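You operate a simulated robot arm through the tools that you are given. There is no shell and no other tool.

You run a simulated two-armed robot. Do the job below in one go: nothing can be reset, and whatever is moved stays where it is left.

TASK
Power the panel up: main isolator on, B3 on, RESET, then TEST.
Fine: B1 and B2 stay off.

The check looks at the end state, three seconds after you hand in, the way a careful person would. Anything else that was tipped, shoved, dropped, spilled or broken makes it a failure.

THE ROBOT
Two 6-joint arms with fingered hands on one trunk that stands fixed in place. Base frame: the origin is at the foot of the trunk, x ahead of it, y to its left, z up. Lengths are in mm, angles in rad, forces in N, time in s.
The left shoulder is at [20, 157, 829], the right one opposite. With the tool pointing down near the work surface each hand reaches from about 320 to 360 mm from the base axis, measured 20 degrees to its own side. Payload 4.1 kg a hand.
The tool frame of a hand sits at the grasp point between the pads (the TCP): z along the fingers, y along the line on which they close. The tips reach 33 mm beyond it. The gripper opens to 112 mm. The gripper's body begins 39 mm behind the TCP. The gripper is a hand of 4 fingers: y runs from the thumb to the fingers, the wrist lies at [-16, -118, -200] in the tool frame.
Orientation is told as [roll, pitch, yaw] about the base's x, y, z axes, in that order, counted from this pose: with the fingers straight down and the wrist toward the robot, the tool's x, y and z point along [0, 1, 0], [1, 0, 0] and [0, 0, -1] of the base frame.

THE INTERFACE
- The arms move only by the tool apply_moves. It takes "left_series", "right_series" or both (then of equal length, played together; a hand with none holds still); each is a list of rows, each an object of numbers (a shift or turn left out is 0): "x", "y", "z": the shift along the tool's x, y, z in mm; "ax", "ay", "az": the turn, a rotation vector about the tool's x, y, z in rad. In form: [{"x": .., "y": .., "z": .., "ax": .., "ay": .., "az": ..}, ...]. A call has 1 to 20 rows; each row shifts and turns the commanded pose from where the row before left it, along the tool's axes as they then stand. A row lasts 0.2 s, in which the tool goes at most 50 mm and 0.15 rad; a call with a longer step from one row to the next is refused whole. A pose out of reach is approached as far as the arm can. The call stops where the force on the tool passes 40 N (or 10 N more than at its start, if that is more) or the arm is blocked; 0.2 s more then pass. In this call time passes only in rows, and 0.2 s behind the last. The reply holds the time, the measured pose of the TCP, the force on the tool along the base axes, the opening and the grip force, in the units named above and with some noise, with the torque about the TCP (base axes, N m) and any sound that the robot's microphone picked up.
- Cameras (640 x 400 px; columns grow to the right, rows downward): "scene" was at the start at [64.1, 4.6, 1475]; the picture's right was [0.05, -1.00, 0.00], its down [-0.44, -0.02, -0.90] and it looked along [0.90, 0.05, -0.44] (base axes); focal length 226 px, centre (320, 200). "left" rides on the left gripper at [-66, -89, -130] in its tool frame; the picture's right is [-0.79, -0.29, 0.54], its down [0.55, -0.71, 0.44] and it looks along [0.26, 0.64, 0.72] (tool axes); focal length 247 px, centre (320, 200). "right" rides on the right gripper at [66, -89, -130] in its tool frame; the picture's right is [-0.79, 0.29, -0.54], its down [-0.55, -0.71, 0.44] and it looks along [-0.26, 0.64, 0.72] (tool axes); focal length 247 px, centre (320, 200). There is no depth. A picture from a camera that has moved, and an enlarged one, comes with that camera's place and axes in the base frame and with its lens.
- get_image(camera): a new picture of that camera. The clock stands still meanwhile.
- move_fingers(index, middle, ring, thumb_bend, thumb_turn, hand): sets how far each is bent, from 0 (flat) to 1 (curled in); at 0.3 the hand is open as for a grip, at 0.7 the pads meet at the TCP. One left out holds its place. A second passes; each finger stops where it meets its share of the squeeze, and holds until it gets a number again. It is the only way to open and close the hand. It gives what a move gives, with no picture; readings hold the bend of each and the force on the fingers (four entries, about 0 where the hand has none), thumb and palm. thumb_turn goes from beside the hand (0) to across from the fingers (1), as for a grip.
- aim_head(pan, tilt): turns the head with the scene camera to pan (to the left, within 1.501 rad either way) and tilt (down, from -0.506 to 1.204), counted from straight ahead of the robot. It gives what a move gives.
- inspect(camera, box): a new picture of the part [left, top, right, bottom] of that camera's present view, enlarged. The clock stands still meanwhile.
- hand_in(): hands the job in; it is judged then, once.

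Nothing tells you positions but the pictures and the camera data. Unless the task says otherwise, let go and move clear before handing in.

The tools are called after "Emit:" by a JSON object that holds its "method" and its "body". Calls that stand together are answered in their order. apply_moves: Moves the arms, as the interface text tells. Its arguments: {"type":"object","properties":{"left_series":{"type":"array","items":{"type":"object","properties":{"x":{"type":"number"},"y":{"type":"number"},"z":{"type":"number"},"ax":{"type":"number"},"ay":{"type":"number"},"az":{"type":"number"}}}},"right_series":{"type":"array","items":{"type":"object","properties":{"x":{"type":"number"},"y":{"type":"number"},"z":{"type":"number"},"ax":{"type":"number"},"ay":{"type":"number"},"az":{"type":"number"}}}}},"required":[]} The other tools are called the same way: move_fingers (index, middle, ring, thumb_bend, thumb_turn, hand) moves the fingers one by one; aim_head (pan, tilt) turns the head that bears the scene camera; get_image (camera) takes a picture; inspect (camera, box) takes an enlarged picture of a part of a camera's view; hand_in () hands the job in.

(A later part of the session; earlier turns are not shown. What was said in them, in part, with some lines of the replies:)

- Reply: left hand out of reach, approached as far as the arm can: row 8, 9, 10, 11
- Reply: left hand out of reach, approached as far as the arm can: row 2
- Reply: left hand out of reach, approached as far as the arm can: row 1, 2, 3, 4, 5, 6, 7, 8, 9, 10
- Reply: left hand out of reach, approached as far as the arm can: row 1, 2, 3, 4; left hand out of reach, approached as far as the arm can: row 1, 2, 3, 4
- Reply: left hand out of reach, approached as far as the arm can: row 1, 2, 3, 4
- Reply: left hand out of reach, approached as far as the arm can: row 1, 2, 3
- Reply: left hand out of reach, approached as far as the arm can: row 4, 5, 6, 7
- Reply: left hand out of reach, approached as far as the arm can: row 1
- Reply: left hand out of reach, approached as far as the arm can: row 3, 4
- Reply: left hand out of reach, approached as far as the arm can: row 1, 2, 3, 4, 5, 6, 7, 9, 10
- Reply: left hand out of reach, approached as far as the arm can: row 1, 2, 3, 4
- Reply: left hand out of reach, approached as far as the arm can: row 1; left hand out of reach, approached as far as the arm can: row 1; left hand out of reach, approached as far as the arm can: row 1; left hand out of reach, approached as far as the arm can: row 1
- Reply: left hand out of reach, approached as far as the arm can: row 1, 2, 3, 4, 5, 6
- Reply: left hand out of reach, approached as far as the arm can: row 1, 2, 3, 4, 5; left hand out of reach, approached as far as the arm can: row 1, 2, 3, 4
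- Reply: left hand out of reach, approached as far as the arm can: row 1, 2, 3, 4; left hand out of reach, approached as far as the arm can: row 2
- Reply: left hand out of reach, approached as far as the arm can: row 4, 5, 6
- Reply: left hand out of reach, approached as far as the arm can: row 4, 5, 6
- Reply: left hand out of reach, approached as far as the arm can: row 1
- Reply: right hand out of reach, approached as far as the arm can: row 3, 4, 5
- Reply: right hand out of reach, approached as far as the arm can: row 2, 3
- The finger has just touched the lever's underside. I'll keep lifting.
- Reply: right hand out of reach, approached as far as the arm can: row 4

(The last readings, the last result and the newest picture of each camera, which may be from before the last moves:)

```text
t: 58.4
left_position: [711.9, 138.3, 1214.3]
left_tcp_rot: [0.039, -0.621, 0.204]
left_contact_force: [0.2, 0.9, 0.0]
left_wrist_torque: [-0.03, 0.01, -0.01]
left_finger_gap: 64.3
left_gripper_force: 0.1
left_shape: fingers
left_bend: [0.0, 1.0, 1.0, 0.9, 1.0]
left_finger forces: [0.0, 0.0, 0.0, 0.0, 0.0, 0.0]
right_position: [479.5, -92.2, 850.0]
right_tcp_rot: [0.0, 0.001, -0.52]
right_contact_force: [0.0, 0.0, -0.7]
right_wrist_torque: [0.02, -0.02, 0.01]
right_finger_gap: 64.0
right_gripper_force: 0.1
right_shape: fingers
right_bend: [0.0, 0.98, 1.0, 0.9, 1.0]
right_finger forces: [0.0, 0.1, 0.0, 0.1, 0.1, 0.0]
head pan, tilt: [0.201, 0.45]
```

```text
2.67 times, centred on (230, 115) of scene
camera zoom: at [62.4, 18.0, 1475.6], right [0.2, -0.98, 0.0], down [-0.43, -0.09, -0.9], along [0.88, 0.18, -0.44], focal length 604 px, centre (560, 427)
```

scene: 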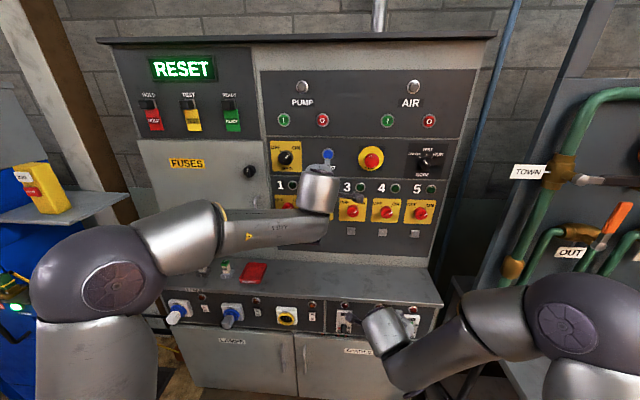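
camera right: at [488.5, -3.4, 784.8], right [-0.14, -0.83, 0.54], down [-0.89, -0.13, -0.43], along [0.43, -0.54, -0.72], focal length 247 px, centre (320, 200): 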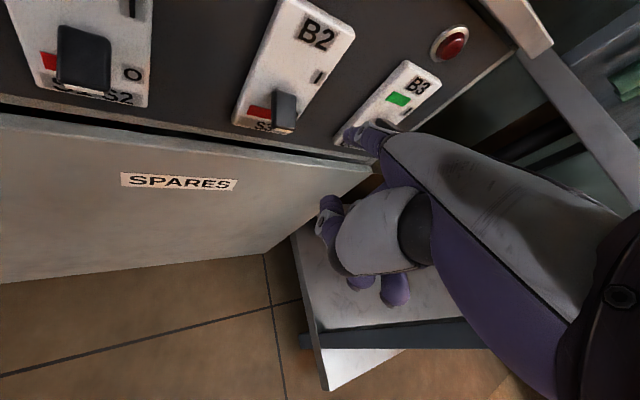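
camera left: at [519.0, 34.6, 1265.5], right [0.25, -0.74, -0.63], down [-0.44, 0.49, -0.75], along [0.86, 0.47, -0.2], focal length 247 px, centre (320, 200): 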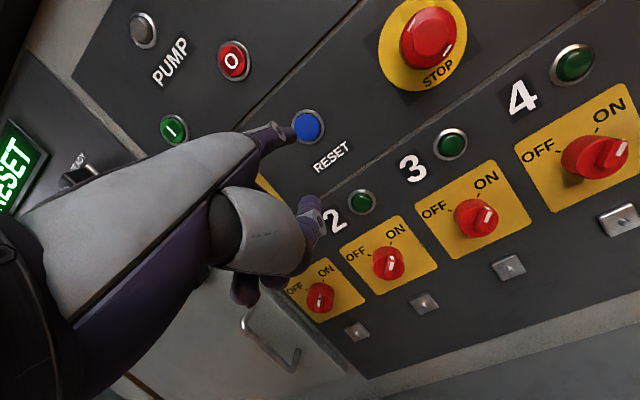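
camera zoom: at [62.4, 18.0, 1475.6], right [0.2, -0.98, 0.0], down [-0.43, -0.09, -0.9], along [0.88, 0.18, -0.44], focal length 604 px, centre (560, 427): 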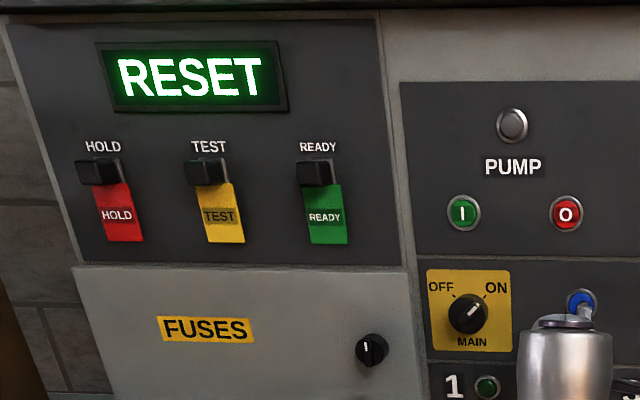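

No contact yet and the display still says RESET. I'll continue pressing forward in about 4 mm steps.

Emit:
{"method": "apply_moves", "body": {"left_series": [{"x": -0.4, "y": 3.2, "z": 2.3}]}}

Emit:
{"method": "apply_moves", "body": {"left_series": [{"x": -0.4, "y": 3.2, "z": 2.3}]}}

Emit:
{"method": "inspect", "body": {"camera": "left", "box": [220, 60, 400, 200]}}

Emit:
{"method": "inspect", "body": {"camera": "scene", "box": [110, 40, 350, 190]}}

```text
t: 58.8
left_position: [714.6, 138.8, 1215.4]
left_tcp_rot: [0.04, -0.621, 0.203]
left_contact_force: [0.7, -0.6, -0.6]
left_wrist_torque: [0.03, 0.0, 0.02]
left_finger_gap: 64.3
left_gripper_force: 0.0
left_shape: fingers
left_bend: [0.0, 1.0, 1.0, 0.9, 1.0]
left_finger forces: [0.0, 0.0, 0.0, 0.1, 0.1, 0.1]
right_position: [479.6, -92.2, 850.9]
right_tcp_rot: [0.0, 0.001, -0.521]
right_contact_force: [0.7, 0.3, -0.1]
right_wrist_torque: [-0.01, -0.01, -0.01]
right_finger_gap: 63.8
right_gripper_force: 0.0
right_shape: fingers
right_bend: [0.0, 0.98, 1.0, 0.9, 1.0]
right_finger forces: [0.1, 0.0, 0.1, 0.0, 0.0, 0.1]
head pan, tilt: [0.201, 0.45]
```

```text
t: 59.2
left_position: [719.3, 139.8, 1214.1]
left_tcp_rot: [0.037, -0.622, 0.202]
left_contact_force: [-3.5, 0.3, 0.2]
left_wrist_torque: [-0.04, -0.19, 0.03]
left_finger_gap: 64.0
left_gripper_force: 1.8
left_shape: fingers
left_bend: [0.0, 1.0, 1.0, 0.9, 1.0]
left_finger forces: [2.9, 0.1, 0.1, 0.0, 0.0, 0.0]
right_position: [478.1, -92.7, 850.2]
right_tcp_rot: [0.0, 0.0, -0.519]
right_contact_force: [0.1, -0.4, 0.8]
right_wrist_torque: [0.01, 0.0, 0.02]
right_finger_gap: 63.8
right_gripper_force: 0.1
right_shape: fingers
right_bend: [0.0, 0.98, 1.0, 0.9, 1.0]
right_finger forces: [0.0, 0.1, 0.0, 0.0, 0.1, 0.0]
head pan, tilt: [0.201, 0.45]
heard: click
```

```text
2.86 times, centred on (310, 130) of left
camera zoom: at [589.4, 40.4, 1265.7], right [0.25, -0.74, -0.63], down [-0.44, 0.49, -0.75], along [0.86, 0.47, -0.2], focal length 706 px, centre (349, 400)
```

zoom: 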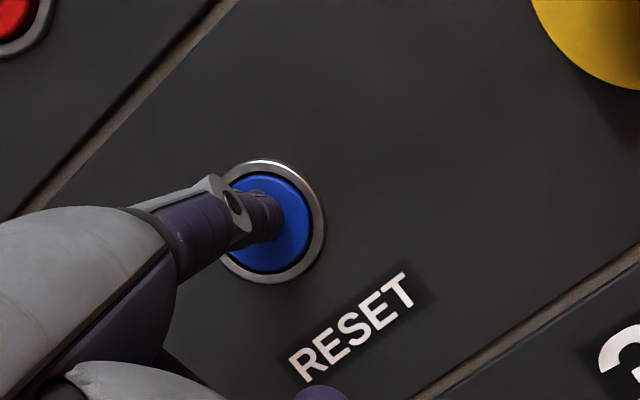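

```text
2.67 times, centred on (230, 115) of scene
camera zoom: at [62.3, 18.0, 1475.6], right [0.2, -0.98, 0.0], down [-0.43, -0.09, -0.9], along [0.88, 0.18, -0.44], focal length 604 px, centre (560, 427)
```

zoom: 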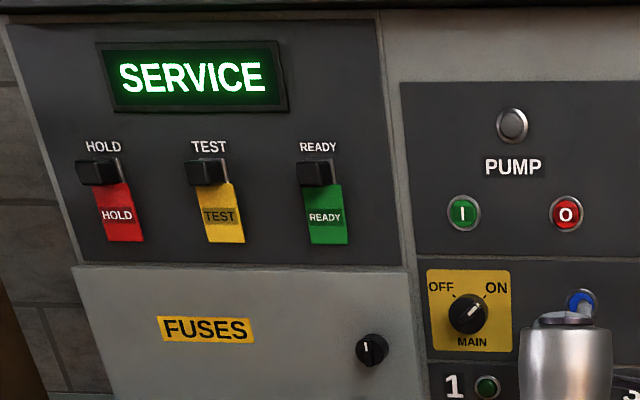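

RESET clicked and the display now shows SERVICE, the MODE selector's position. So TEST is a MODE position. I'll withdraw the left finger straight back and park that hand to the left.

Emit:
{"method": "apply_moves", "body": {"left_series": [{"x": 2.6, "y": -20.2, "z": -14.4}, {"x": 2.6, "y": -20.2, "z": -14.4}, {"x": 2.6, "y": -20.2, "z": -14.4}, {"x": 32.3, "y": -4.2, "z": -4.0}, {"x": 32.3, "y": -4.2, "z": -4.0}, {"x": 32.3, "y": -4.2, "z": -4.0}, {"x": 32.3, "y": -4.2, "z": -4.0}]}}

Emit:
{"method": "get_image", "body": {"camera": "scene"}}

```text
t: 60.8
left_position: [591.4, 250.4, 1221.6]
left_tcp_rot: [0.038, -0.622, 0.203]
left_contact_force: [0.5, -1.1, -0.4]
left_wrist_torque: [-0.02, 0.0, 0.03]
left_finger_gap: 64.0
left_gripper_force: 0.1
left_shape: fingers
left_bend: [0.0, 1.0, 1.0, 0.9, 1.0]
left_finger forces: [0.0, 0.1, 0.0, 0.0, 0.0, 0.0]
right_position: [480.9, -92.4, 849.0]
right_tcp_rot: [0.001, 0.001, -0.52]
right_contact_force: [0.7, -0.8, 0.1]
right_wrist_torque: [0.03, 0.0, 0.02]
right_finger_gap: 64.0
right_gripper_force: 0.0
right_shape: fingers
right_bend: [0.0, 0.98, 1.0, 0.9, 1.0]
right_finger forces: [0.0, 0.1, 0.0, 0.0, 0.1, 0.0]
head pan, tilt: [0.201, 0.45]
```

```text
taken
```

scene: 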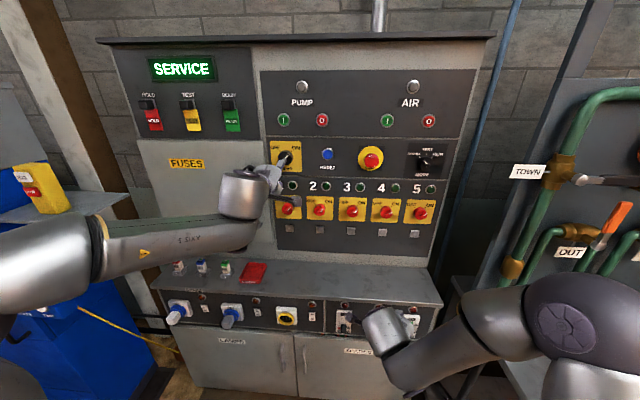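

Now the right hand moves to MODE. I'll raise it in free space while levelling the index finger, to stage in front of the selector near (770, -165, 1262).

Emit:
{"method": "apply_moves", "body": {"right_series": [{"x": 3.4, "y": 20, "z": -34.1, "ax": -0.065, "az": -0.032}, {"x": 2.7, "y": 22.2, "z": -32.7, "ax": -0.065, "ay": 0.002, "az": -0.032}, {"x": 2.1, "y": 24.4, "z": -31.2, "ax": -0.065, "ay": 0.004, "az": -0.032}, {"x": 1.4, "y": 26.4, "z": -29.5, "ax": -0.065, "ay": 0.006, "az": -0.031}, {"x": 0.8, "y": 28.3, "z": -27.8, "ax": -0.065, "ay": 0.008, "az": -0.031}, {"x": 0.1, "y": 30.1, "z": -25.8, "ax": -0.065, "ay": 0.01, "az": -0.03}, {"x": -0.5, "y": 31.7, "z": -23.8, "ax": -0.065, "ay": 0.012, "az": -0.03}, {"x": -1.2, "y": 33.2, "z": -21.7, "ax": -0.065, "ay": 0.014, "az": -0.029}, {"x": -1.8, "y": 34.4, "z": -19.6, "ax": -0.065, "ay": 0.016, "az": -0.028}, {"x": -2.4, "y": 35.6, "z": -17.3, "ax": -0.065, "ay": 0.018, "az": -0.027}]}}

Emit:
{"method": "get_image", "body": {"camera": "scene"}}

Emit:
{"method": "get_image", "body": {"camera": "right"}}

```text
t: 63.0
left_position: [592.7, 252.4, 1222.6]
left_tcp_rot: [0.038, -0.623, 0.202]
left_contact_force: [1.3, -0.3, -0.2]
left_wrist_torque: [-0.01, -0.02, 0.01]
left_finger_gap: 64.2
left_gripper_force: 0.1
left_shape: fingers
left_bend: [0.0, 1.0, 1.0, 0.9, 1.0]
left_finger forces: [0.0, 0.1, 0.1, 0.0, 0.0, 0.0]
right_position: [670.9, -160.8, 1190.1]
right_tcp_rot: [-0.015, -0.647, -0.191]
right_contact_force: [-0.6, 0.0, 0.2]
right_wrist_torque: [-0.01, 0.02, 0.0]
right_finger_gap: 63.6
right_gripper_force: 0.2
right_shape: fingers
right_bend: [0.0, 0.98, 1.0, 0.9, 1.0]
right_finger forces: [0.1, 0.0, 0.1, 0.0, 0.0, 0.0]
head pan, tilt: [0.201, 0.45]
```

```text
taken
```

scene: 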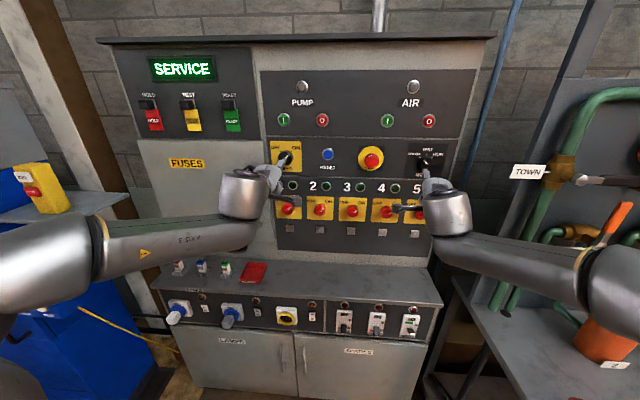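

```text
taken
camera right: at [538.2, -67.8, 1239.2], right [-0.25, -0.75, 0.61], down [-0.41, -0.49, -0.77], along [0.88, -0.44, -0.18], focal length 247 px, centre (320, 200)
```

right: 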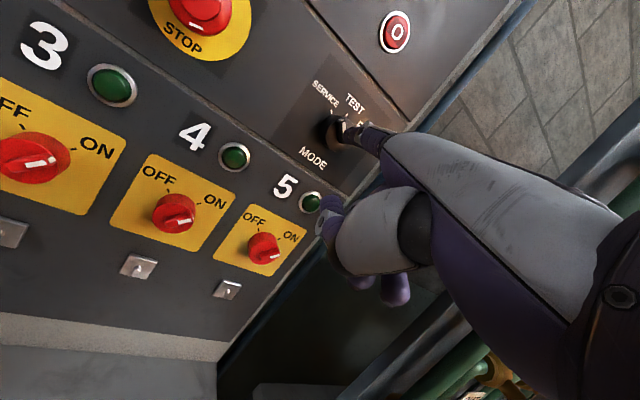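

The right hand is staged in front of MODE at (671, -161, 1190). I'll zoom in on the selector from both cameras.

Emit:
{"method": "inspect", "body": {"camera": "right", "box": [280, 70, 440, 190]}}

Emit:
{"method": "inspect", "body": {"camera": "scene", "box": [390, 130, 470, 190]}}

```text
3.33 times, centred on (360, 130) of right
camera zoom: at [538.2, -67.8, 1239.2], right [-0.25, -0.75, 0.61], down [-0.41, -0.49, -0.77], along [0.88, -0.44, -0.18], focal length 823 px, centre (187, 433)
```

zoom: 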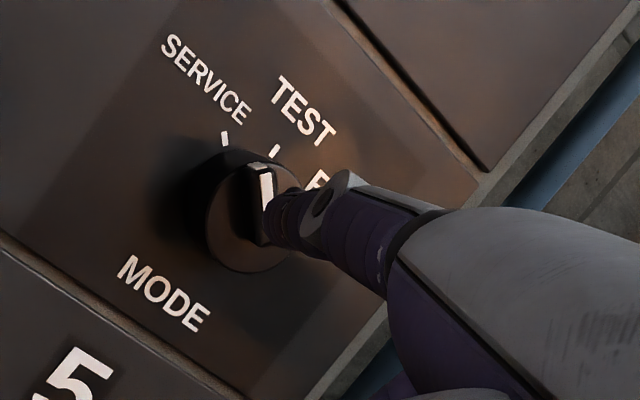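

```text
6.67 times, centred on (430, 160) of scene
camera zoom: at [62.4, 18.1, 1475.6], right [0.2, -0.98, 0.0], down [-0.43, -0.09, -0.9], along [0.88, 0.18, -0.44], focal length 1509 px, centre (-413, 467)
```

zoom: 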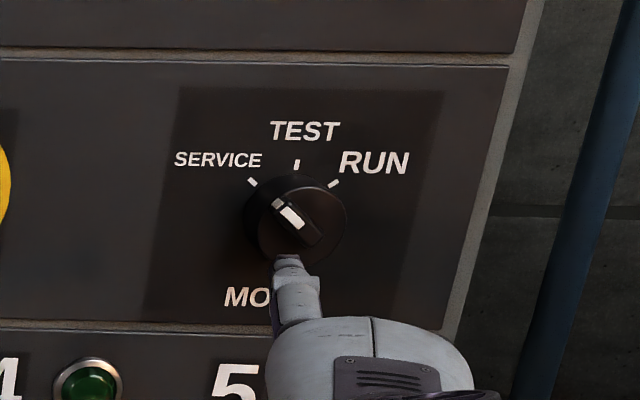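

The MODE knob face is at about (842, -181, 1260) and the fingertip at (775, -164, 1260). I'll advance to just beside the bar's lower-left flank.

Emit:
{"method": "apply_moves", "body": {"right_series": [{"x": 6.6, "y": 17.9, "z": 17.3}, {"x": 6.6, "y": 14, "z": 14}]}}

Emit:
{"method": "inspect", "body": {"camera": "right", "box": [280, 70, 440, 190]}}

Emit:
{"method": "inspect", "body": {"camera": "scene", "box": [390, 130, 470, 190]}}

```text
t: 63.6
left_position: [591.2, 252.5, 1222.6]
left_tcp_rot: [0.038, -0.621, 0.202]
left_contact_force: [0.2, -1.0, -0.3]
left_wrist_torque: [-0.03, 0.01, -0.01]
left_finger_gap: 64.4
left_gripper_force: 0.1
left_shape: fingers
left_bend: [0.0, 1.0, 1.0, 0.9, 1.0]
left_finger forces: [0.0, 0.0, 0.0, 0.0, 0.0, 0.0]
right_position: [716.8, -157.5, 1184.4]
right_tcp_rot: [-0.015, -0.647, -0.193]
right_contact_force: [-1.0, 0.0, -0.1]
right_wrist_torque: [0.03, -0.04, -0.02]
right_finger_gap: 63.9
right_gripper_force: 0.0
right_shape: fingers
right_bend: [0.0, 0.98, 1.0, 0.9, 1.0]
right_finger forces: [0.0, 0.1, 0.0, 0.0, 0.0, 0.0]
head pan, tilt: [0.201, 0.45]
```

```text
3.33 times, centred on (360, 130) of right
camera zoom: at [582.4, -64.9, 1233.1], right [-0.25, -0.75, 0.61], down [-0.41, -0.49, -0.77], along [0.88, -0.44, -0.18], focal length 823 px, centre (187, 433)
```

zoom: 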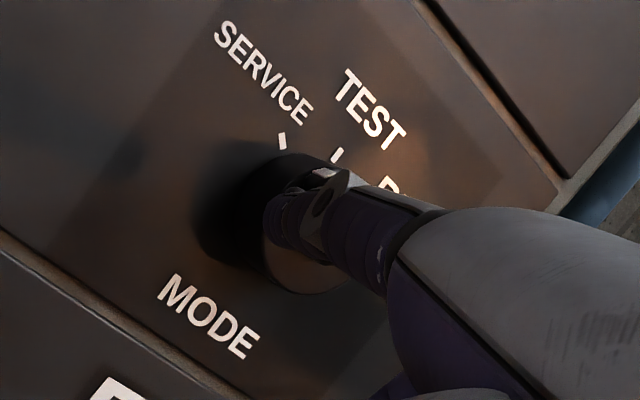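

```text
6.67 times, centred on (430, 160) of scene
camera zoom: at [62.2, 17.9, 1475.6], right [0.2, -0.98, 0.0], down [-0.43, -0.09, -0.9], along [0.88, 0.18, -0.44], focal length 1509 px, centre (-413, 467)
```

zoom: 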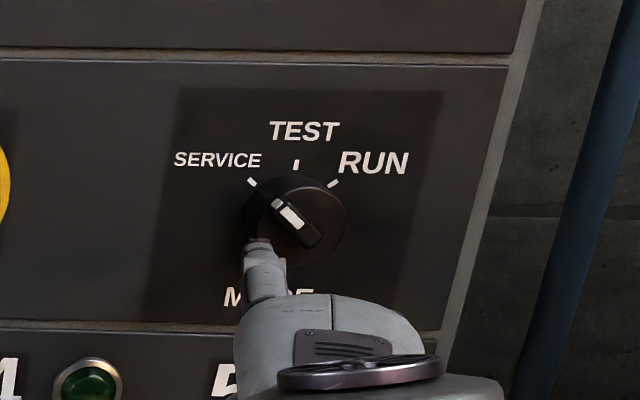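

The tip lines up about 20 mm left and 6 mm below the knob centre. I'll move forward in small steps until it touches.

Emit:
{"method": "apply_moves", "body": {"right_series": [{"x": 1.9, "y": 7.8, "z": 5.9}]}}

Emit:
{"method": "apply_moves", "body": {"right_series": [{"x": 0.8, "y": 3.1, "z": 2.4}]}}

Emit:
{"method": "inspect", "body": {"camera": "right", "box": [280, 70, 440, 190]}}

Emit:
{"method": "inspect", "body": {"camera": "scene", "box": [390, 130, 470, 190]}}

```text
t: 64.0
left_position: [591.8, 251.0, 1221.5]
left_tcp_rot: [0.038, -0.622, 0.201]
left_contact_force: [-0.1, 0.3, -0.5]
left_wrist_torque: [-0.02, 0.04, 0.01]
left_finger_gap: 64.4
left_gripper_force: 0.0
left_shape: fingers
left_bend: [0.0, 1.0, 1.0, 0.9, 1.0]
left_finger forces: [0.0, 0.1, 0.1, 0.0, 0.0, 0.0]
right_position: [726.8, -158.3, 1183.0]
right_tcp_rot: [-0.013, -0.648, -0.191]
right_contact_force: [-0.6, -0.7, 0.0]
right_wrist_torque: [-0.01, 0.05, -0.02]
right_finger_gap: 63.8
right_gripper_force: 0.1
right_shape: fingers
right_bend: [0.0, 0.98, 1.0, 0.9, 1.0]
right_finger forces: [0.0, 0.0, 0.1, 0.0, 0.1, 0.0]
head pan, tilt: [0.201, 0.45]
```

```text
t: 64.4
left_position: [592.7, 250.7, 1222.7]
left_tcp_rot: [0.039, -0.621, 0.204]
left_contact_force: [-0.5, -0.5, 0.3]
left_wrist_torque: [0.01, -0.02, 0.03]
left_finger_gap: 64.3
left_gripper_force: 0.0
left_shape: fingers
left_bend: [0.0, 1.0, 1.0, 0.9, 1.0]
left_finger forces: [0.1, 0.0, 0.0, 0.0, 0.1, 0.0]
right_position: [729.1, -158.2, 1183.1]
right_tcp_rot: [-0.013, -0.648, -0.192]
right_contact_force: [-0.2, -0.8, -0.7]
right_wrist_torque: [-0.02, 0.0, 0.01]
right_finger_gap: 64.0
right_gripper_force: 0.1
right_shape: fingers
right_bend: [0.0, 0.98, 1.0, 0.9, 1.0]
right_finger forces: [0.0, 0.0, 0.0, 0.1, 0.0, 0.0]
head pan, tilt: [0.201, 0.45]
```

```text
3.33 times, centred on (360, 130) of right
camera zoom: at [595.5, -64.5, 1232.7], right [-0.25, -0.75, 0.61], down [-0.41, -0.49, -0.77], along [0.88, -0.44, -0.18], focal length 823 px, centre (187, 433)
```

zoom: 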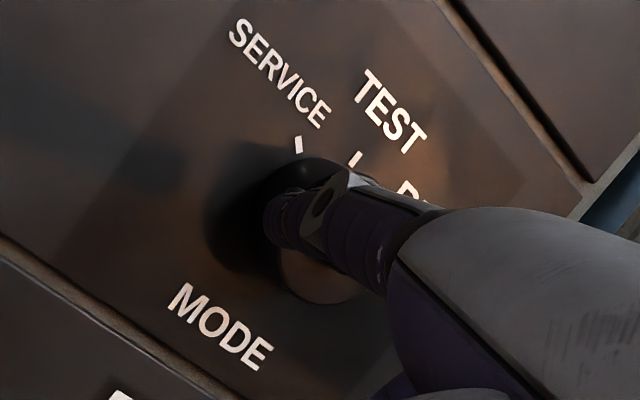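

```text
6.67 times, centred on (430, 160) of scene
camera zoom: at [62.4, 18.0, 1475.6], right [0.2, -0.98, 0.0], down [-0.43, -0.09, -0.9], along [0.88, 0.18, -0.44], focal length 1509 px, centre (-413, 467)
```

zoom: 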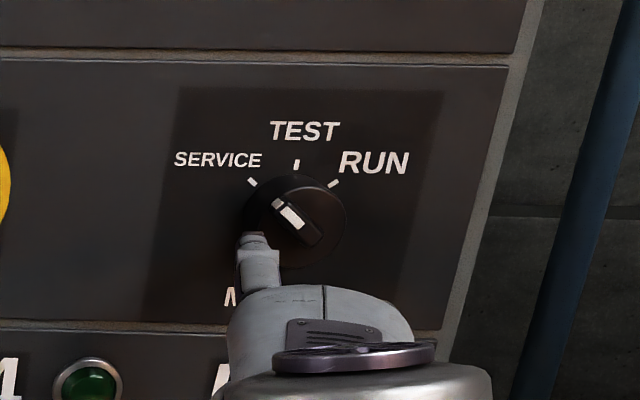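

No touch yet; the tip is at about x=833. I'll take two more small steps.

Emit:
{"method": "apply_moves", "body": {"right_series": [{"x": 0.8, "y": 3.1, "z": 2.4}]}}

Emit:
{"method": "apply_moves", "body": {"right_series": [{"x": 0.6, "y": 2.4, "z": 1.8}]}}

Emit:
{"method": "inspect", "body": {"camera": "scene", "box": [390, 130, 470, 190]}}

```text
t: 64.8
left_position: [591.9, 252.5, 1223.0]
left_tcp_rot: [0.038, -0.621, 0.202]
left_contact_force: [0.6, -0.4, 0.1]
left_wrist_torque: [0.01, 0.03, -0.01]
left_finger_gap: 64.5
left_gripper_force: 0.0
left_shape: fingers
left_bend: [0.0, 1.0, 1.0, 0.9, 1.0]
left_finger forces: [0.0, 0.1, 0.0, 0.1, 0.0, 0.0]
right_position: [732.3, -158.2, 1185.0]
right_tcp_rot: [-0.014, -0.648, -0.192]
right_contact_force: [0.4, 0.3, -1.0]
right_wrist_torque: [0.02, -0.01, -0.01]
right_finger_gap: 63.7
right_gripper_force: 0.0
right_shape: fingers
right_bend: [0.0, 0.98, 1.0, 0.9, 1.0]
right_finger forces: [0.1, 0.0, 0.0, 0.0, 0.1, 0.0]
head pan, tilt: [0.201, 0.45]
```

```text
t: 65.2
left_position: [591.7, 251.0, 1221.3]
left_tcp_rot: [0.039, -0.622, 0.203]
left_contact_force: [-0.4, -0.3, 0.1]
left_wrist_torque: [0.05, 0.03, 0.02]
left_finger_gap: 64.1
left_gripper_force: 0.1
left_shape: fingers
left_bend: [0.0, 1.0, 1.0, 0.9, 1.0]
left_finger forces: [0.1, 0.0, 0.0, 0.0, 0.0, 0.0]
right_position: [736.3, -159.1, 1183.2]
right_tcp_rot: [-0.014, -0.646, -0.189]
right_contact_force: [0.5, 1.3, 0.6]
right_wrist_torque: [-0.03, 0.02, -0.01]
right_finger_gap: 64.0
right_gripper_force: 0.1
right_shape: fingers
right_bend: [0.0, 0.98, 1.0, 0.9, 1.0]
right_finger forces: [0.1, 0.0, 0.0, 0.1, 0.0, 0.0]
head pan, tilt: [0.201, 0.45]
```

```text
6.67 times, centred on (430, 160) of scene
camera zoom: at [62.4, 18.0, 1475.6], right [0.2, -0.98, 0.0], down [-0.43, -0.09, -0.9], along [0.88, 0.18, -0.44], focal length 1509 px, centre (-413, 467)
```

zoom: 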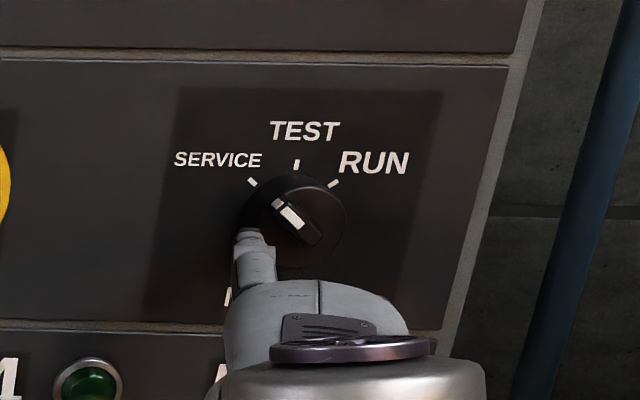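

Still no contact. The bar is short, about ±14 mm, so the contact point must be close in. I'll step 3 mm forward and 3 mm toward the bar.

Emit:
{"method": "apply_moves", "body": {"right_series": [{"x": -1.7, "y": 4.5, "z": 0.6}]}}

Emit:
{"method": "inspect", "body": {"camera": "scene", "box": [400, 135, 460, 180]}}

Emit:
{"method": "inspect", "body": {"camera": "right", "box": [300, 80, 420, 170]}}

```text
t: 65.6
left_position: [589.4, 252.0, 1221.7]
left_tcp_rot: [0.036, -0.622, 0.202]
left_contact_force: [-0.3, -0.6, -0.3]
left_wrist_torque: [-0.05, 0.01, 0.02]
left_finger_gap: 64.6
left_gripper_force: 0.0
left_shape: fingers
left_bend: [0.0, 1.0, 1.0, 0.9, 1.0]
left_finger forces: [0.1, 0.0, 0.0, 0.0, 0.1, 0.0]
right_position: [738.5, -159.2, 1186.8]
right_tcp_rot: [-0.014, -0.65, -0.189]
right_contact_force: [-30.5, 4.4, -1.7]
right_wrist_torque: [-0.32, -2.08, 0.28]
right_finger_gap: 62.4
right_gripper_force: 15.1
right_shape: fingers
right_bend: [0.01, 0.98, 1.0, 0.9, 1.0]
right_finger forces: [30.9, 0.0, 0.1, 0.0, 0.0, 0.2]
head pan, tilt: [0.201, 0.45]
```

```text
8.89 times, centred on (430, 158) of scene
camera zoom: at [60.9, 18.2, 1475.6], right [0.2, -0.98, 0.0], down [-0.43, -0.09, -0.9], along [0.88, 0.18, -0.43], focal length 2012 px, centre (-658, 578)
```

zoom: 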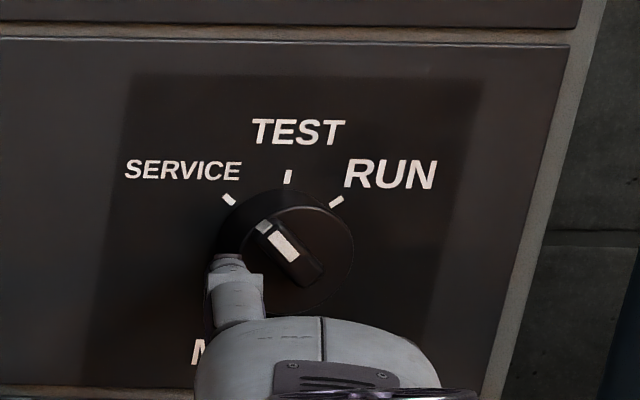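

```text
4.44 times, centred on (360, 125) of right
camera zoom: at [603.8, -65.4, 1236.2], right [-0.25, -0.75, 0.61], down [-0.41, -0.49, -0.77], along [0.88, -0.44, -0.18], focal length 1098 px, centre (142, 533)
```

zoom: 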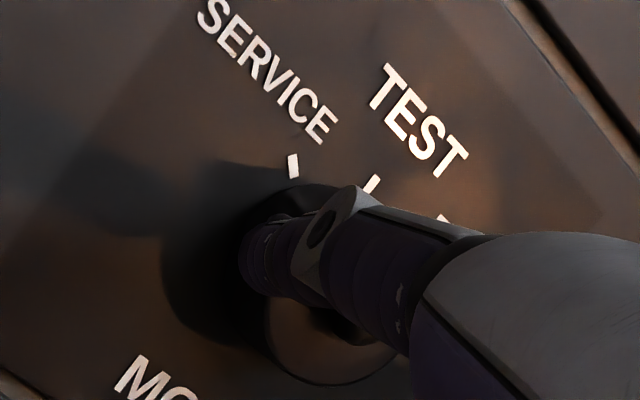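

The fingertip has hit the knob face (30 N), so I'll ease off about 2.5 mm at once. Then I'll slide toward the bar's flank.

Emit:
{"method": "apply_moves", "body": {"right_series": [{"x": -0.5, "y": -2.2, "z": -1.7}]}}

Emit:
{"method": "apply_moves", "body": {"right_series": [{"x": -2.83, "y": 1.55, "z": -0.4}, {"x": -2.83, "y": 1.55, "z": -0.4}]}}

Emit:
{"method": "inspect", "body": {"camera": "scene", "box": [400, 135, 460, 180]}}

```text
t: 66.0
left_position: [591.3, 252.9, 1223.2]
left_tcp_rot: [0.038, -0.621, 0.204]
left_contact_force: [0.4, 1.1, -0.8]
left_wrist_torque: [0.02, 0.0, 0.01]
left_finger_gap: 64.4
left_gripper_force: 0.1
left_shape: fingers
left_bend: [0.0, 1.0, 1.0, 0.9, 1.0]
left_finger forces: [0.0, 0.0, 0.0, 0.0, 0.0, 0.0]
right_position: [736.8, -160.8, 1185.2]
right_tcp_rot: [-0.017, -0.649, -0.192]
right_contact_force: [-4.9, 2.5, -1.1]
right_wrist_torque: [-0.2, -0.38, 0.16]
right_finger_gap: 63.8
right_gripper_force: 3.1
right_shape: fingers
right_bend: [0.0, 0.98, 1.0, 0.9, 1.0]
right_finger forces: [5.8, 0.0, 0.1, 0.1, 0.1, 0.0]
head pan, tilt: [0.201, 0.45]
```

```text
t: 66.6
left_position: [591.0, 251.1, 1222.0]
left_tcp_rot: [0.035, -0.623, 0.203]
left_contact_force: [0.7, 0.3, 0.3]
left_wrist_torque: [0.0, -0.02, 0.0]
left_finger_gap: 64.4
left_gripper_force: 0.1
left_shape: fingers
left_bend: [0.0, 1.0, 1.0, 0.9, 1.0]
left_finger forces: [0.0, 0.0, 0.1, 0.0, 0.1, 0.0]
right_position: [738.6, -167.4, 1190.3]
right_tcp_rot: [-0.012, -0.648, -0.194]
right_contact_force: [-7.9, 3.1, 3.0]
right_wrist_torque: [-0.23, -0.8, 0.28]
right_finger_gap: 67.8
right_gripper_force: 4.0
right_shape: fingers
right_bend: [0.0, 0.98, 1.0, 0.9, 1.0]
right_finger forces: [7.5, 0.0, 0.0, 0.1, 0.0, 0.0]
head pan, tilt: [0.201, 0.45]
```

```text
8.89 times, centred on (430, 158) of scene
camera zoom: at [61.9, 18.2, 1475.6], right [0.2, -0.98, 0.0], down [-0.43, -0.09, -0.9], along [0.88, 0.18, -0.43], focal length 2012 px, centre (-658, 578)
```

zoom: 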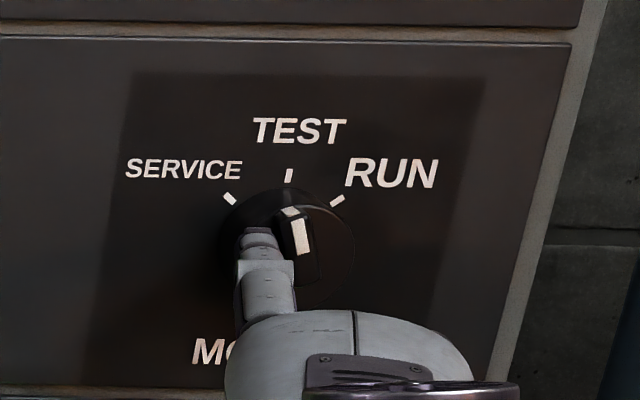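

The bar has rotated toward TEST. Let me check the display and the bar angle.

Emit:
{"method": "inspect", "body": {"camera": "scene", "box": [140, 45, 230, 95]}}

Emit:
{"method": "inspect", "body": {"camera": "right", "box": [300, 80, 420, 170]}}

```text
7.11 times, centred on (185, 70) of scene
camera zoom: at [61.9, 18.2, 1475.6], right [0.2, -0.98, 0.0], down [-0.43, -0.09, -0.9], along [0.88, 0.18, -0.43], focal length 1610 px, centre (1280, 1124)
```

zoom: 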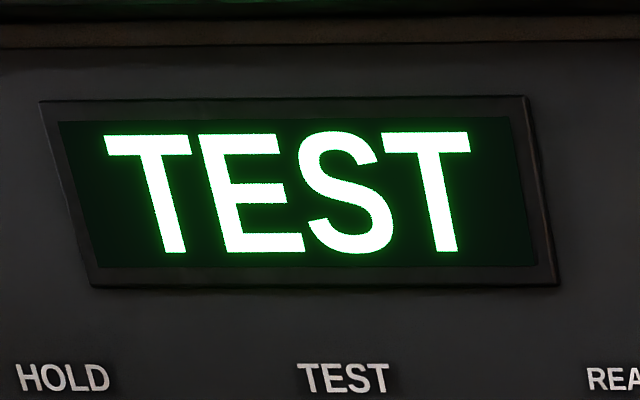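

```text
4.44 times, centred on (360, 125) of right
camera zoom: at [604.2, -73.3, 1238.8], right [-0.25, -0.75, 0.61], down [-0.41, -0.49, -0.77], along [0.88, -0.44, -0.18], focal length 1098 px, centre (142, 533)
```

zoom: 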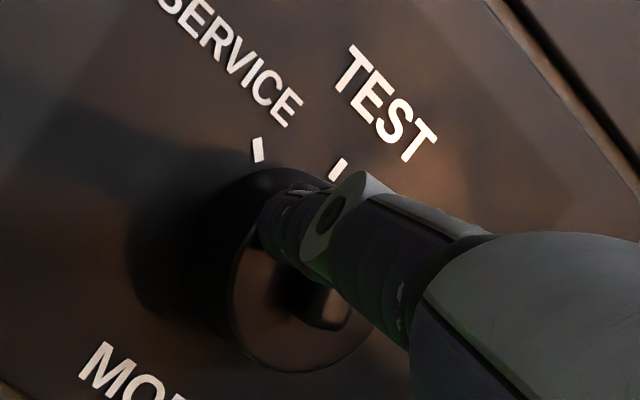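

The display now reads TEST. I'll withdraw the finger straight back, off the knob.

Emit:
{"method": "apply_moves", "body": {"right_series": [{"x": -1.0, "y": -4, "z": -3}, {"x": -3.9, "y": -15.7, "z": -11.8}, {"x": -5.9, "y": -23.5, "z": -17.7}]}}

Emit:
{"method": "inspect", "body": {"camera": "scene", "box": [400, 135, 460, 180]}}

Emit:
{"method": "get_image", "body": {"camera": "scene"}}

Emit:
{"method": "inspect", "body": {"camera": "right", "box": [280, 70, 440, 190]}}

```text
t: 67.4
left_position: [592.5, 251.8, 1222.9]
left_tcp_rot: [0.037, -0.621, 0.203]
left_contact_force: [0.9, 0.3, -0.3]
left_wrist_torque: [-0.04, -0.01, 0.02]
left_finger_gap: 64.4
left_gripper_force: 0.0
left_shape: fingers
left_bend: [0.0, 1.0, 1.0, 0.9, 1.0]
left_finger forces: [0.0, 0.0, 0.0, 0.0, 0.1, 0.0]
right_position: [682.3, -165.2, 1186.2]
right_tcp_rot: [-0.015, -0.646, -0.191]
right_contact_force: [0.6, 1.0, -0.6]
right_wrist_torque: [-0.02, 0.01, 0.02]
right_finger_gap: 64.0
right_gripper_force: 0.1
right_shape: fingers
right_bend: [0.0, 0.98, 1.0, 0.9, 1.0]
right_finger forces: [0.0, 0.0, 0.0, 0.1, 0.0, 0.0]
head pan, tilt: [0.201, 0.45]
```

```text
8.89 times, centred on (430, 158) of scene
camera zoom: at [62.9, 18.1, 1475.6], right [0.2, -0.98, 0.0], down [-0.43, -0.09, -0.9], along [0.88, 0.18, -0.44], focal length 2012 px, centre (-658, 578)
```

zoom: 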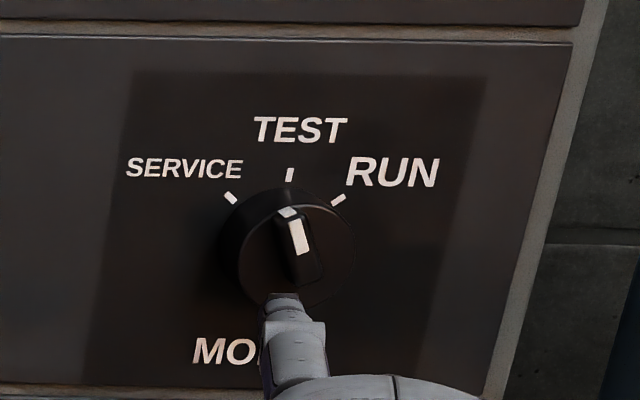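

```text
taken
```

scene: 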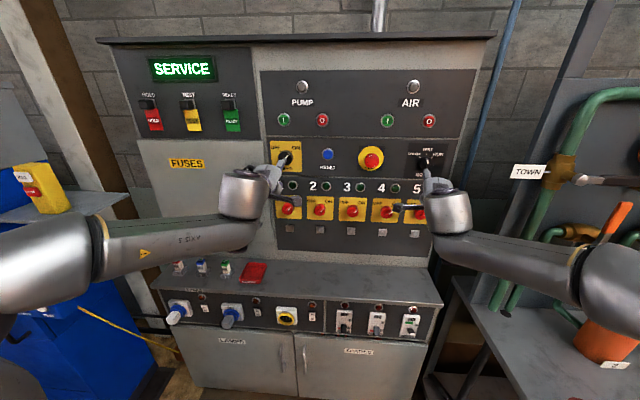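

```text
3.33 times, centred on (360, 130) of right
camera zoom: at [548.6, -72.1, 1237.0], right [-0.25, -0.75, 0.61], down [-0.41, -0.49, -0.77], along [0.88, -0.44, -0.19], focal length 823 px, centre (187, 433)
```

zoom: 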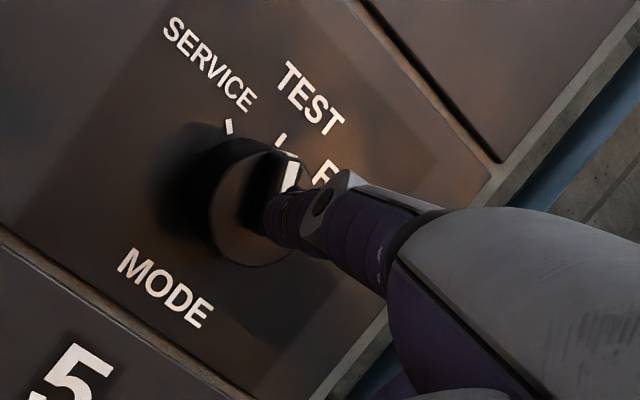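

After withdrawing, the bar settled back to about -28°, between SERVICE and TEST, and the display went back to SERVICE. I need to push it fully upright. I'll re-approach beside the bar, staying a little off the knob face.

Emit:
{"method": "apply_moves", "body": {"right_series": [{"x": 5.85, "y": 20.5, "z": 15}, {"x": 5.85, "y": 20.5, "z": 15}]}}

Emit:
{"method": "inspect", "body": {"camera": "scene", "box": [400, 135, 460, 180]}}

```text
t: 68.0
left_position: [591.1, 251.1, 1222.1]
left_tcp_rot: [0.038, -0.621, 0.201]
left_contact_force: [0.8, -0.2, 0.5]
left_wrist_torque: [-0.01, 0.0, 0.05]
left_finger_gap: 64.5
left_gripper_force: 0.1
left_shape: fingers
left_bend: [0.0, 1.0, 1.0, 0.9, 1.0]
left_finger forces: [0.0, 0.0, 0.0, 0.0, 0.1, 0.1]
right_position: [734.2, -165.9, 1190.2]
right_tcp_rot: [-0.016, -0.649, -0.193]
right_contact_force: [-0.8, -0.1, 0.6]
right_wrist_torque: [0.03, 0.02, -0.02]
right_finger_gap: 64.1
right_gripper_force: 0.1
right_shape: fingers
right_bend: [0.0, 0.98, 1.0, 0.9, 1.0]
right_finger forces: [0.0, 0.0, 0.0, 0.1, 0.1, 0.0]
head pan, tilt: [0.201, 0.45]
```

```text
8.89 times, centred on (430, 158) of scene
camera zoom: at [62.1, 17.9, 1475.6], right [0.2, -0.98, 0.0], down [-0.43, -0.09, -0.9], along [0.88, 0.18, -0.43], focal length 2012 px, centre (-658, 578)
```

zoom: 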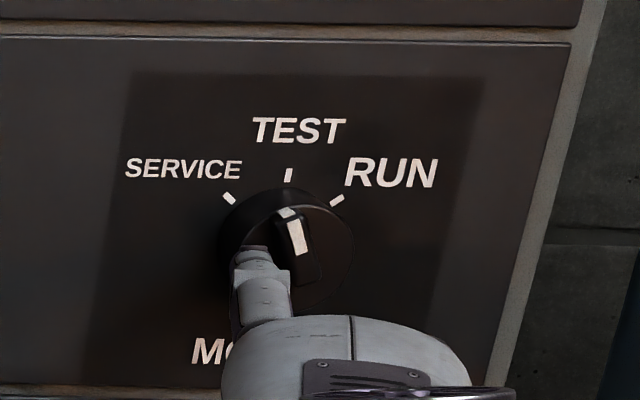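

The finger is just left of the bar with no contact. I'll push right and up along the arc in two small steps, then check.

Emit:
{"method": "apply_moves", "body": {"right_series": [{"x": -2.36, "y": 2.47, "z": -1.9}, {"x": -2.36, "y": 2.47, "z": -1.9}]}}

Emit:
{"method": "inspect", "body": {"camera": "scene", "box": [400, 135, 460, 180]}}

Emit:
{"method": "inspect", "body": {"camera": "scene", "box": [140, 45, 230, 95]}}

```text
t: 68.6
left_position: [592.5, 251.3, 1221.3]
left_tcp_rot: [0.038, -0.619, 0.202]
left_contact_force: [0.3, -0.4, -0.5]
left_wrist_torque: [0.01, 0.02, 0.01]
left_finger_gap: 64.4
left_gripper_force: 0.1
left_shape: fingers
left_bend: [0.0, 1.0, 1.0, 0.9, 1.0]
left_finger forces: [0.0, 0.0, 0.0, 0.0, 0.0, 0.0]
right_position: [736.6, -169.4, 1196.1]
right_tcp_rot: [-0.013, -0.646, -0.191]
right_contact_force: [-0.5, 0.7, -1.2]
right_wrist_torque: [-0.05, 0.02, 0.04]
right_finger_gap: 63.6
right_gripper_force: 0.1
right_shape: fingers
right_bend: [0.0, 0.98, 1.0, 0.9, 1.0]
right_finger forces: [0.7, 0.0, 0.1, 0.0, 0.0, 0.1]
head pan, tilt: [0.201, 0.45]
```

```text
8.89 times, centred on (430, 158) of scene
camera zoom: at [62.5, 18.1, 1475.6], right [0.2, -0.98, 0.0], down [-0.43, -0.09, -0.9], along [0.88, 0.18, -0.44], focal length 2012 px, centre (-658, 578)
```

zoom: 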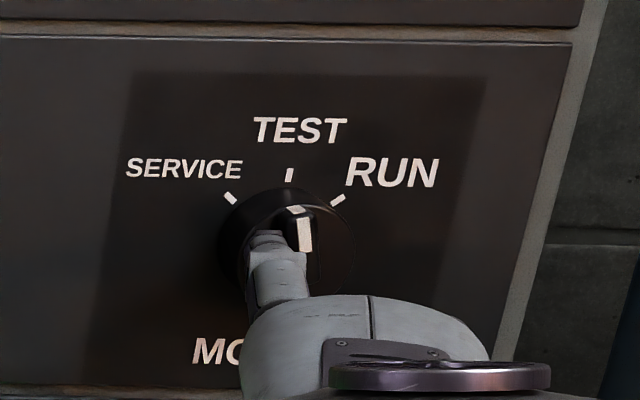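

```text
7.11 times, centred on (185, 70) of scene
camera zoom: at [62.5, 18.1, 1475.6], right [0.2, -0.98, 0.0], down [-0.43, -0.09, -0.9], along [0.88, 0.18, -0.44], focal length 1610 px, centre (1280, 1124)
```

zoom: 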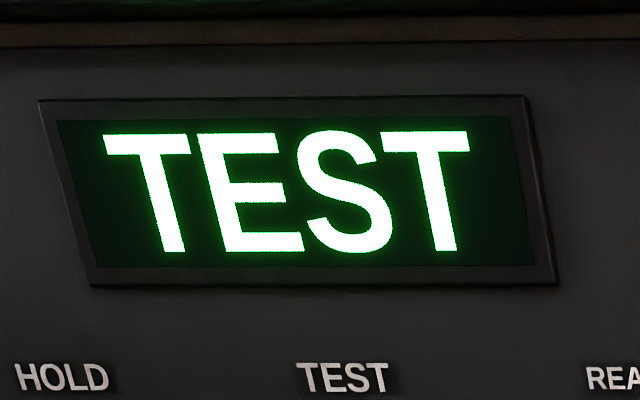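

The display reads TEST again, but the bar still leans left at about -25°. I'll push straight right in small steps to bring it upright.

Emit:
{"method": "apply_moves", "body": {"right_series": [{"x": -2.83, "y": 0.49, "z": 0.99}]}}

Emit:
{"method": "inspect", "body": {"camera": "scene", "box": [400, 135, 460, 180]}}

```text
t: 69.0
left_position: [591.5, 251.3, 1220.8]
left_tcp_rot: [0.038, -0.621, 0.203]
left_contact_force: [0.8, 0.2, 0.0]
left_wrist_torque: [-0.02, -0.01, 0.02]
left_finger_gap: 64.4
left_gripper_force: 0.1
left_shape: fingers
left_bend: [0.0, 1.0, 1.0, 0.9, 1.0]
left_finger forces: [0.0, 0.1, 0.1, 0.0, 0.0, 0.0]
right_position: [736.9, -172.5, 1195.3]
right_tcp_rot: [-0.016, -0.648, -0.191]
right_contact_force: [0.0, 0.8, 0.5]
right_wrist_torque: [-0.09, -0.02, 0.07]
right_finger_gap: 64.1
right_gripper_force: 0.8
right_shape: fingers
right_bend: [0.0, 0.98, 1.0, 0.9, 1.0]
right_finger forces: [1.4, 0.1, 0.1, 0.0, 0.0, 0.1]
head pan, tilt: [0.201, 0.45]
```

```text
8.89 times, centred on (430, 158) of scene
camera zoom: at [62.4, 18.1, 1475.6], right [0.2, -0.98, 0.0], down [-0.43, -0.09, -0.9], along [0.88, 0.18, -0.44], focal length 2012 px, centre (-658, 578)
```

zoom: 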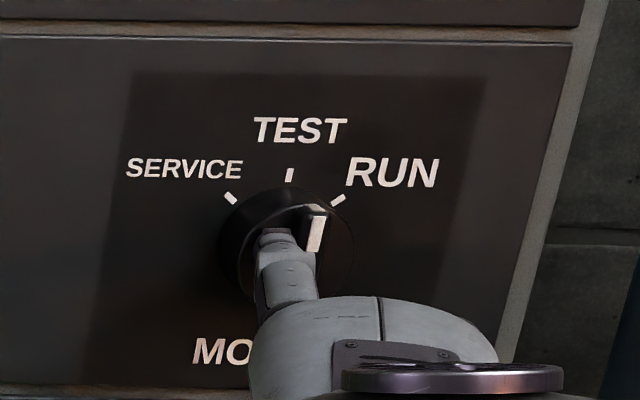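

The bar is now upright, pointing at TEST. I'll ease the finger off to the left of the bar, then back straight out.

Emit:
{"method": "apply_moves", "body": {"right_series": [{"x": 3.6, "y": -1.8, "z": -1.4}, {"x": -3.9, "y": -15.7, "z": -11.8}, {"x": -5.9, "y": -23.5, "z": -17.7}]}}

Emit:
{"method": "inspect", "body": {"camera": "scene", "box": [400, 135, 460, 180]}}

Emit:
{"method": "inspect", "body": {"camera": "scene", "box": [110, 40, 470, 240]}}

Emit:
{"method": "inspect", "body": {"camera": "right", "box": [280, 70, 440, 190]}}

```text
t: 69.8
left_position: [592.2, 252.4, 1222.4]
left_tcp_rot: [0.037, -0.622, 0.203]
left_contact_force: [0.9, 0.6, -0.7]
left_wrist_torque: [0.01, 0.02, -0.03]
left_finger_gap: 64.4
left_gripper_force: 0.1
left_shape: fingers
left_bend: [0.0, 1.0, 1.0, 0.9, 1.0]
left_finger forces: [0.1, 0.0, 0.1, 0.0, 0.1, 0.0]
right_position: [683.9, -168.6, 1193.7]
right_tcp_rot: [-0.014, -0.645, -0.193]
right_contact_force: [0.8, 0.4, -1.0]
right_wrist_torque: [-0.03, 0.01, -0.03]
right_finger_gap: 64.1
right_gripper_force: 0.0
right_shape: fingers
right_bend: [0.0, 0.98, 1.0, 0.9, 1.0]
right_finger forces: [0.0, 0.0, 0.1, 0.0, 0.0, 0.0]
head pan, tilt: [0.201, 0.45]
```

```text
8.89 times, centred on (430, 158) of scene
camera zoom: at [62.9, 18.1, 1475.6], right [0.2, -0.98, 0.0], down [-0.43, -0.09, -0.9], along [0.88, 0.18, -0.44], focal length 2012 px, centre (-658, 578)
```

zoom: 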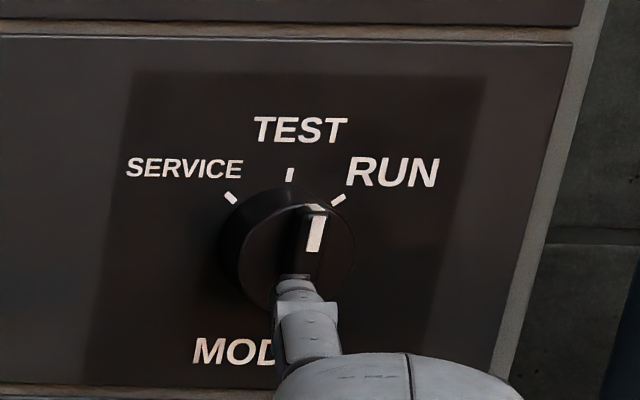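

```text
1.78 times, centred on (290, 140) of scene
camera zoom: at [62.9, 18.1, 1475.6], right [0.2, -0.98, 0.0], down [-0.43, -0.09, -0.9], along [0.88, 0.18, -0.44], focal length 402 px, centre (373, 307)
```

zoom: 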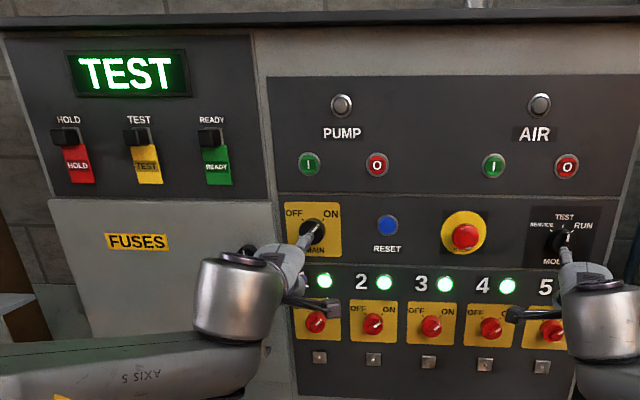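

```text
3.33 times, centred on (360, 130) of right
camera zoom: at [551.1, -74.9, 1243.0], right [-0.25, -0.75, 0.61], down [-0.41, -0.49, -0.77], along [0.88, -0.44, -0.19], focal length 823 px, centre (187, 433)
```

zoom: 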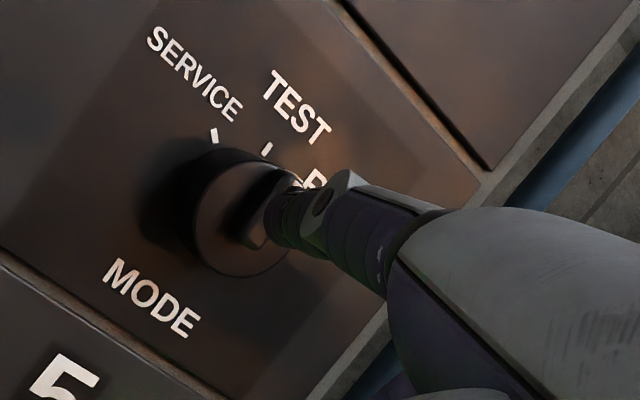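

Display TEST is holding and the lamps above 1–5 are lit. I'll back both hands well clear and then verify all control positions.

Emit:
{"method": "apply_moves", "body": {"left_series": [{"x": 6.7, "y": -23.9, "z": -16.9}, {"x": 6.7, "y": -23.9, "z": -16.9}, {"x": 6.7, "y": -23.9, "z": -16.9}], "right_series": [{"x": -7.8, "y": -31.4, "z": -23.6}, {"x": -7.8, "y": -31.4, "z": -23.6}, {"x": -7.8, "y": -31.4, "z": -23.6}]}}

Emit:
{"method": "get_image", "body": {"camera": "scene"}}

Emit:
{"method": "inspect", "body": {"camera": "scene", "box": [400, 135, 460, 180]}}

Emit:
{"method": "inspect", "body": {"camera": "scene", "box": [250, 120, 340, 190]}}

Emit:
{"method": "inspect", "body": {"camera": "scene", "box": [150, 280, 450, 380]}}

Emit:
{"method": "get_image", "body": {"camera": "right"}}

```text
t: 70.6
left_position: [502.4, 252.8, 1220.2]
left_tcp_rot: [0.037, -0.619, 0.203]
left_contact_force: [1.4, 0.6, 0.0]
left_wrist_torque: [0.02, 0.04, 0.01]
left_finger_gap: 64.4
left_gripper_force: 0.0
left_shape: fingers
left_bend: [0.0, 1.0, 1.0, 0.9, 1.0]
left_finger forces: [0.1, 0.0, 0.0, 0.1, 0.0, 0.1]
right_position: [565.0, -166.9, 1194.4]
right_tcp_rot: [-0.012, -0.645, -0.19]
right_contact_force: [1.0, 0.0, 0.2]
right_wrist_torque: [-0.01, -0.02, -0.02]
right_finger_gap: 64.1
right_gripper_force: 0.1
right_shape: fingers
right_bend: [0.0, 0.98, 1.0, 0.9, 1.0]
right_finger forces: [0.0, 0.1, 0.1, 0.0, 0.0, 0.0]
head pan, tilt: [0.201, 0.45]
```

```text
taken
```

scene: 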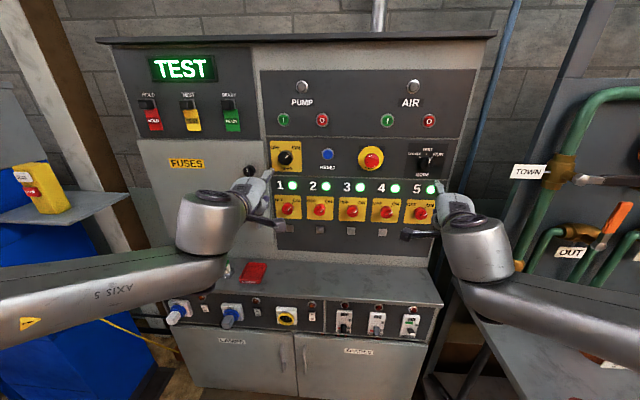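

```text
8.89 times, centred on (430, 158) of scene
camera zoom: at [63.4, 18.0, 1475.6], right [0.2, -0.98, 0.0], down [-0.43, -0.09, -0.9], along [0.88, 0.18, -0.44], focal length 2012 px, centre (-658, 578)
```

zoom: 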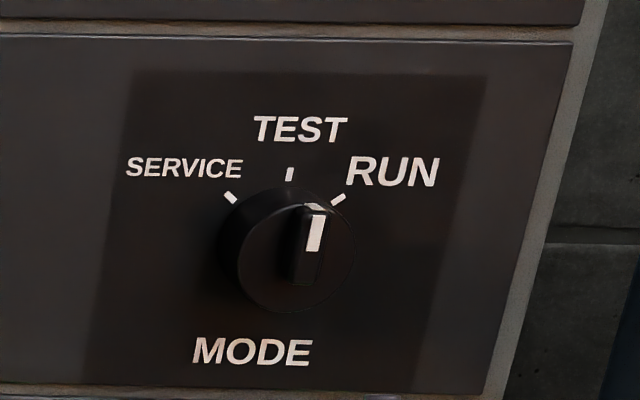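

```text
5.71 times, centred on (295, 155) of scene
camera zoom: at [63.4, 18.0, 1475.6], right [0.2, -0.98, 0.0], down [-0.43, -0.09, -0.9], along [0.88, 0.18, -0.44], focal length 1294 px, centre (463, 457)
```

zoom: 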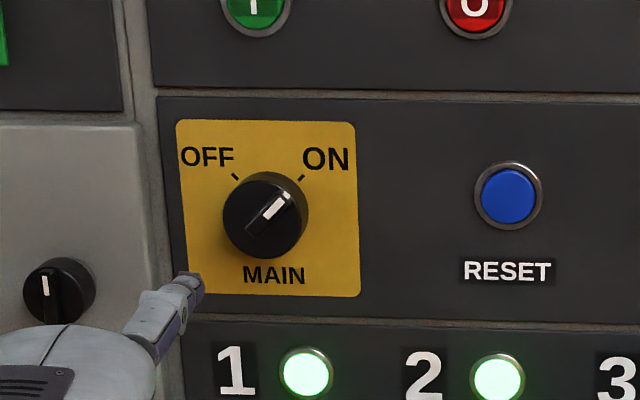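

```text
2.13 times, centred on (300, 330) of scene
camera zoom: at [63.4, 18.0, 1475.6], right [0.2, -0.98, 0.0], down [-0.43, -0.09, -0.9], along [0.88, 0.18, -0.44], focal length 483 px, centre (363, -77)
```

zoom: 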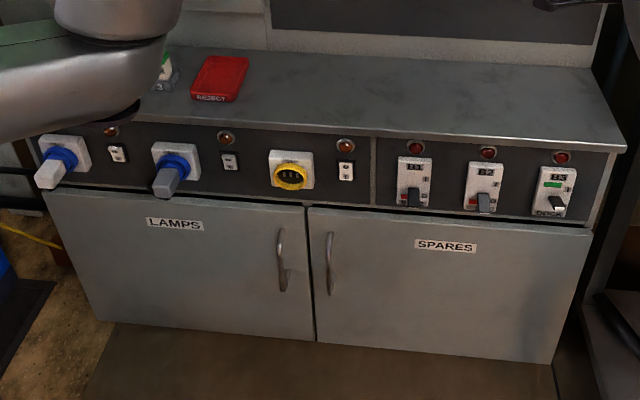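

```text
taken
camera right: at [430.6, -73.7, 1243.9], right [-0.25, -0.75, 0.61], down [-0.41, -0.49, -0.77], along [0.88, -0.44, -0.19], focal length 247 px, centre (320, 200)
```

right: 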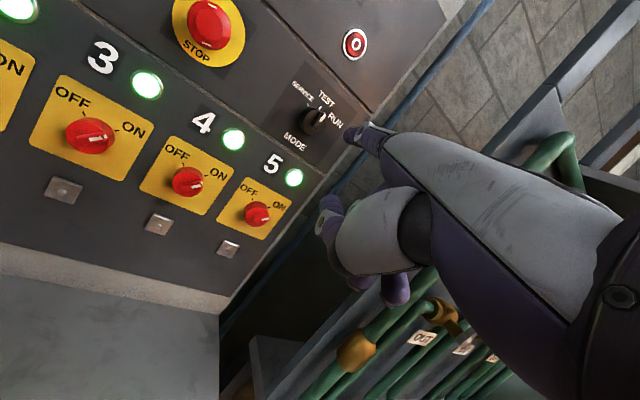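

MAIN is at ON, B3 is up with a green flag, and B1 and B2 are still down. RESET was pressed, MODE points at TEST, the display reads TEST and the lamps are lit. Both hands are clear of the panel and nothing else has moved, so I'm handing in.

Emit:
{"method": "hand_in", "body": {}}

```text
The job is handed in.
```

The panel is powered up, and I handed the job in with the display reading TEST. I don't have the checker's result yet.

- **Main isolator:** turned to ON. The display came on and asked for RESET.
- **B3 (labelled DOCK):** switched up to I, and its flag turned green.
- **RESET:** pressed after B3. It clicked and the display changed to SERVICE.
- **TEST:** I took this as the TEST position on the MODE selector, not the HOLD/TEST/READY tags. My first push left the selector between SERVICE and TEST and the display fell back to SERVICE. I pushed it again until it pointed at TEST, and it stayed there after I withdrew.
- **B1 and B2:** never touched, still off.

In the last pictures the lamps above switches 1 to 5 were lit. The small lamp above B3 still looked dark, like those above B1 and B2. I touched nothing else, and both hands were clear of the panel at hand-in.
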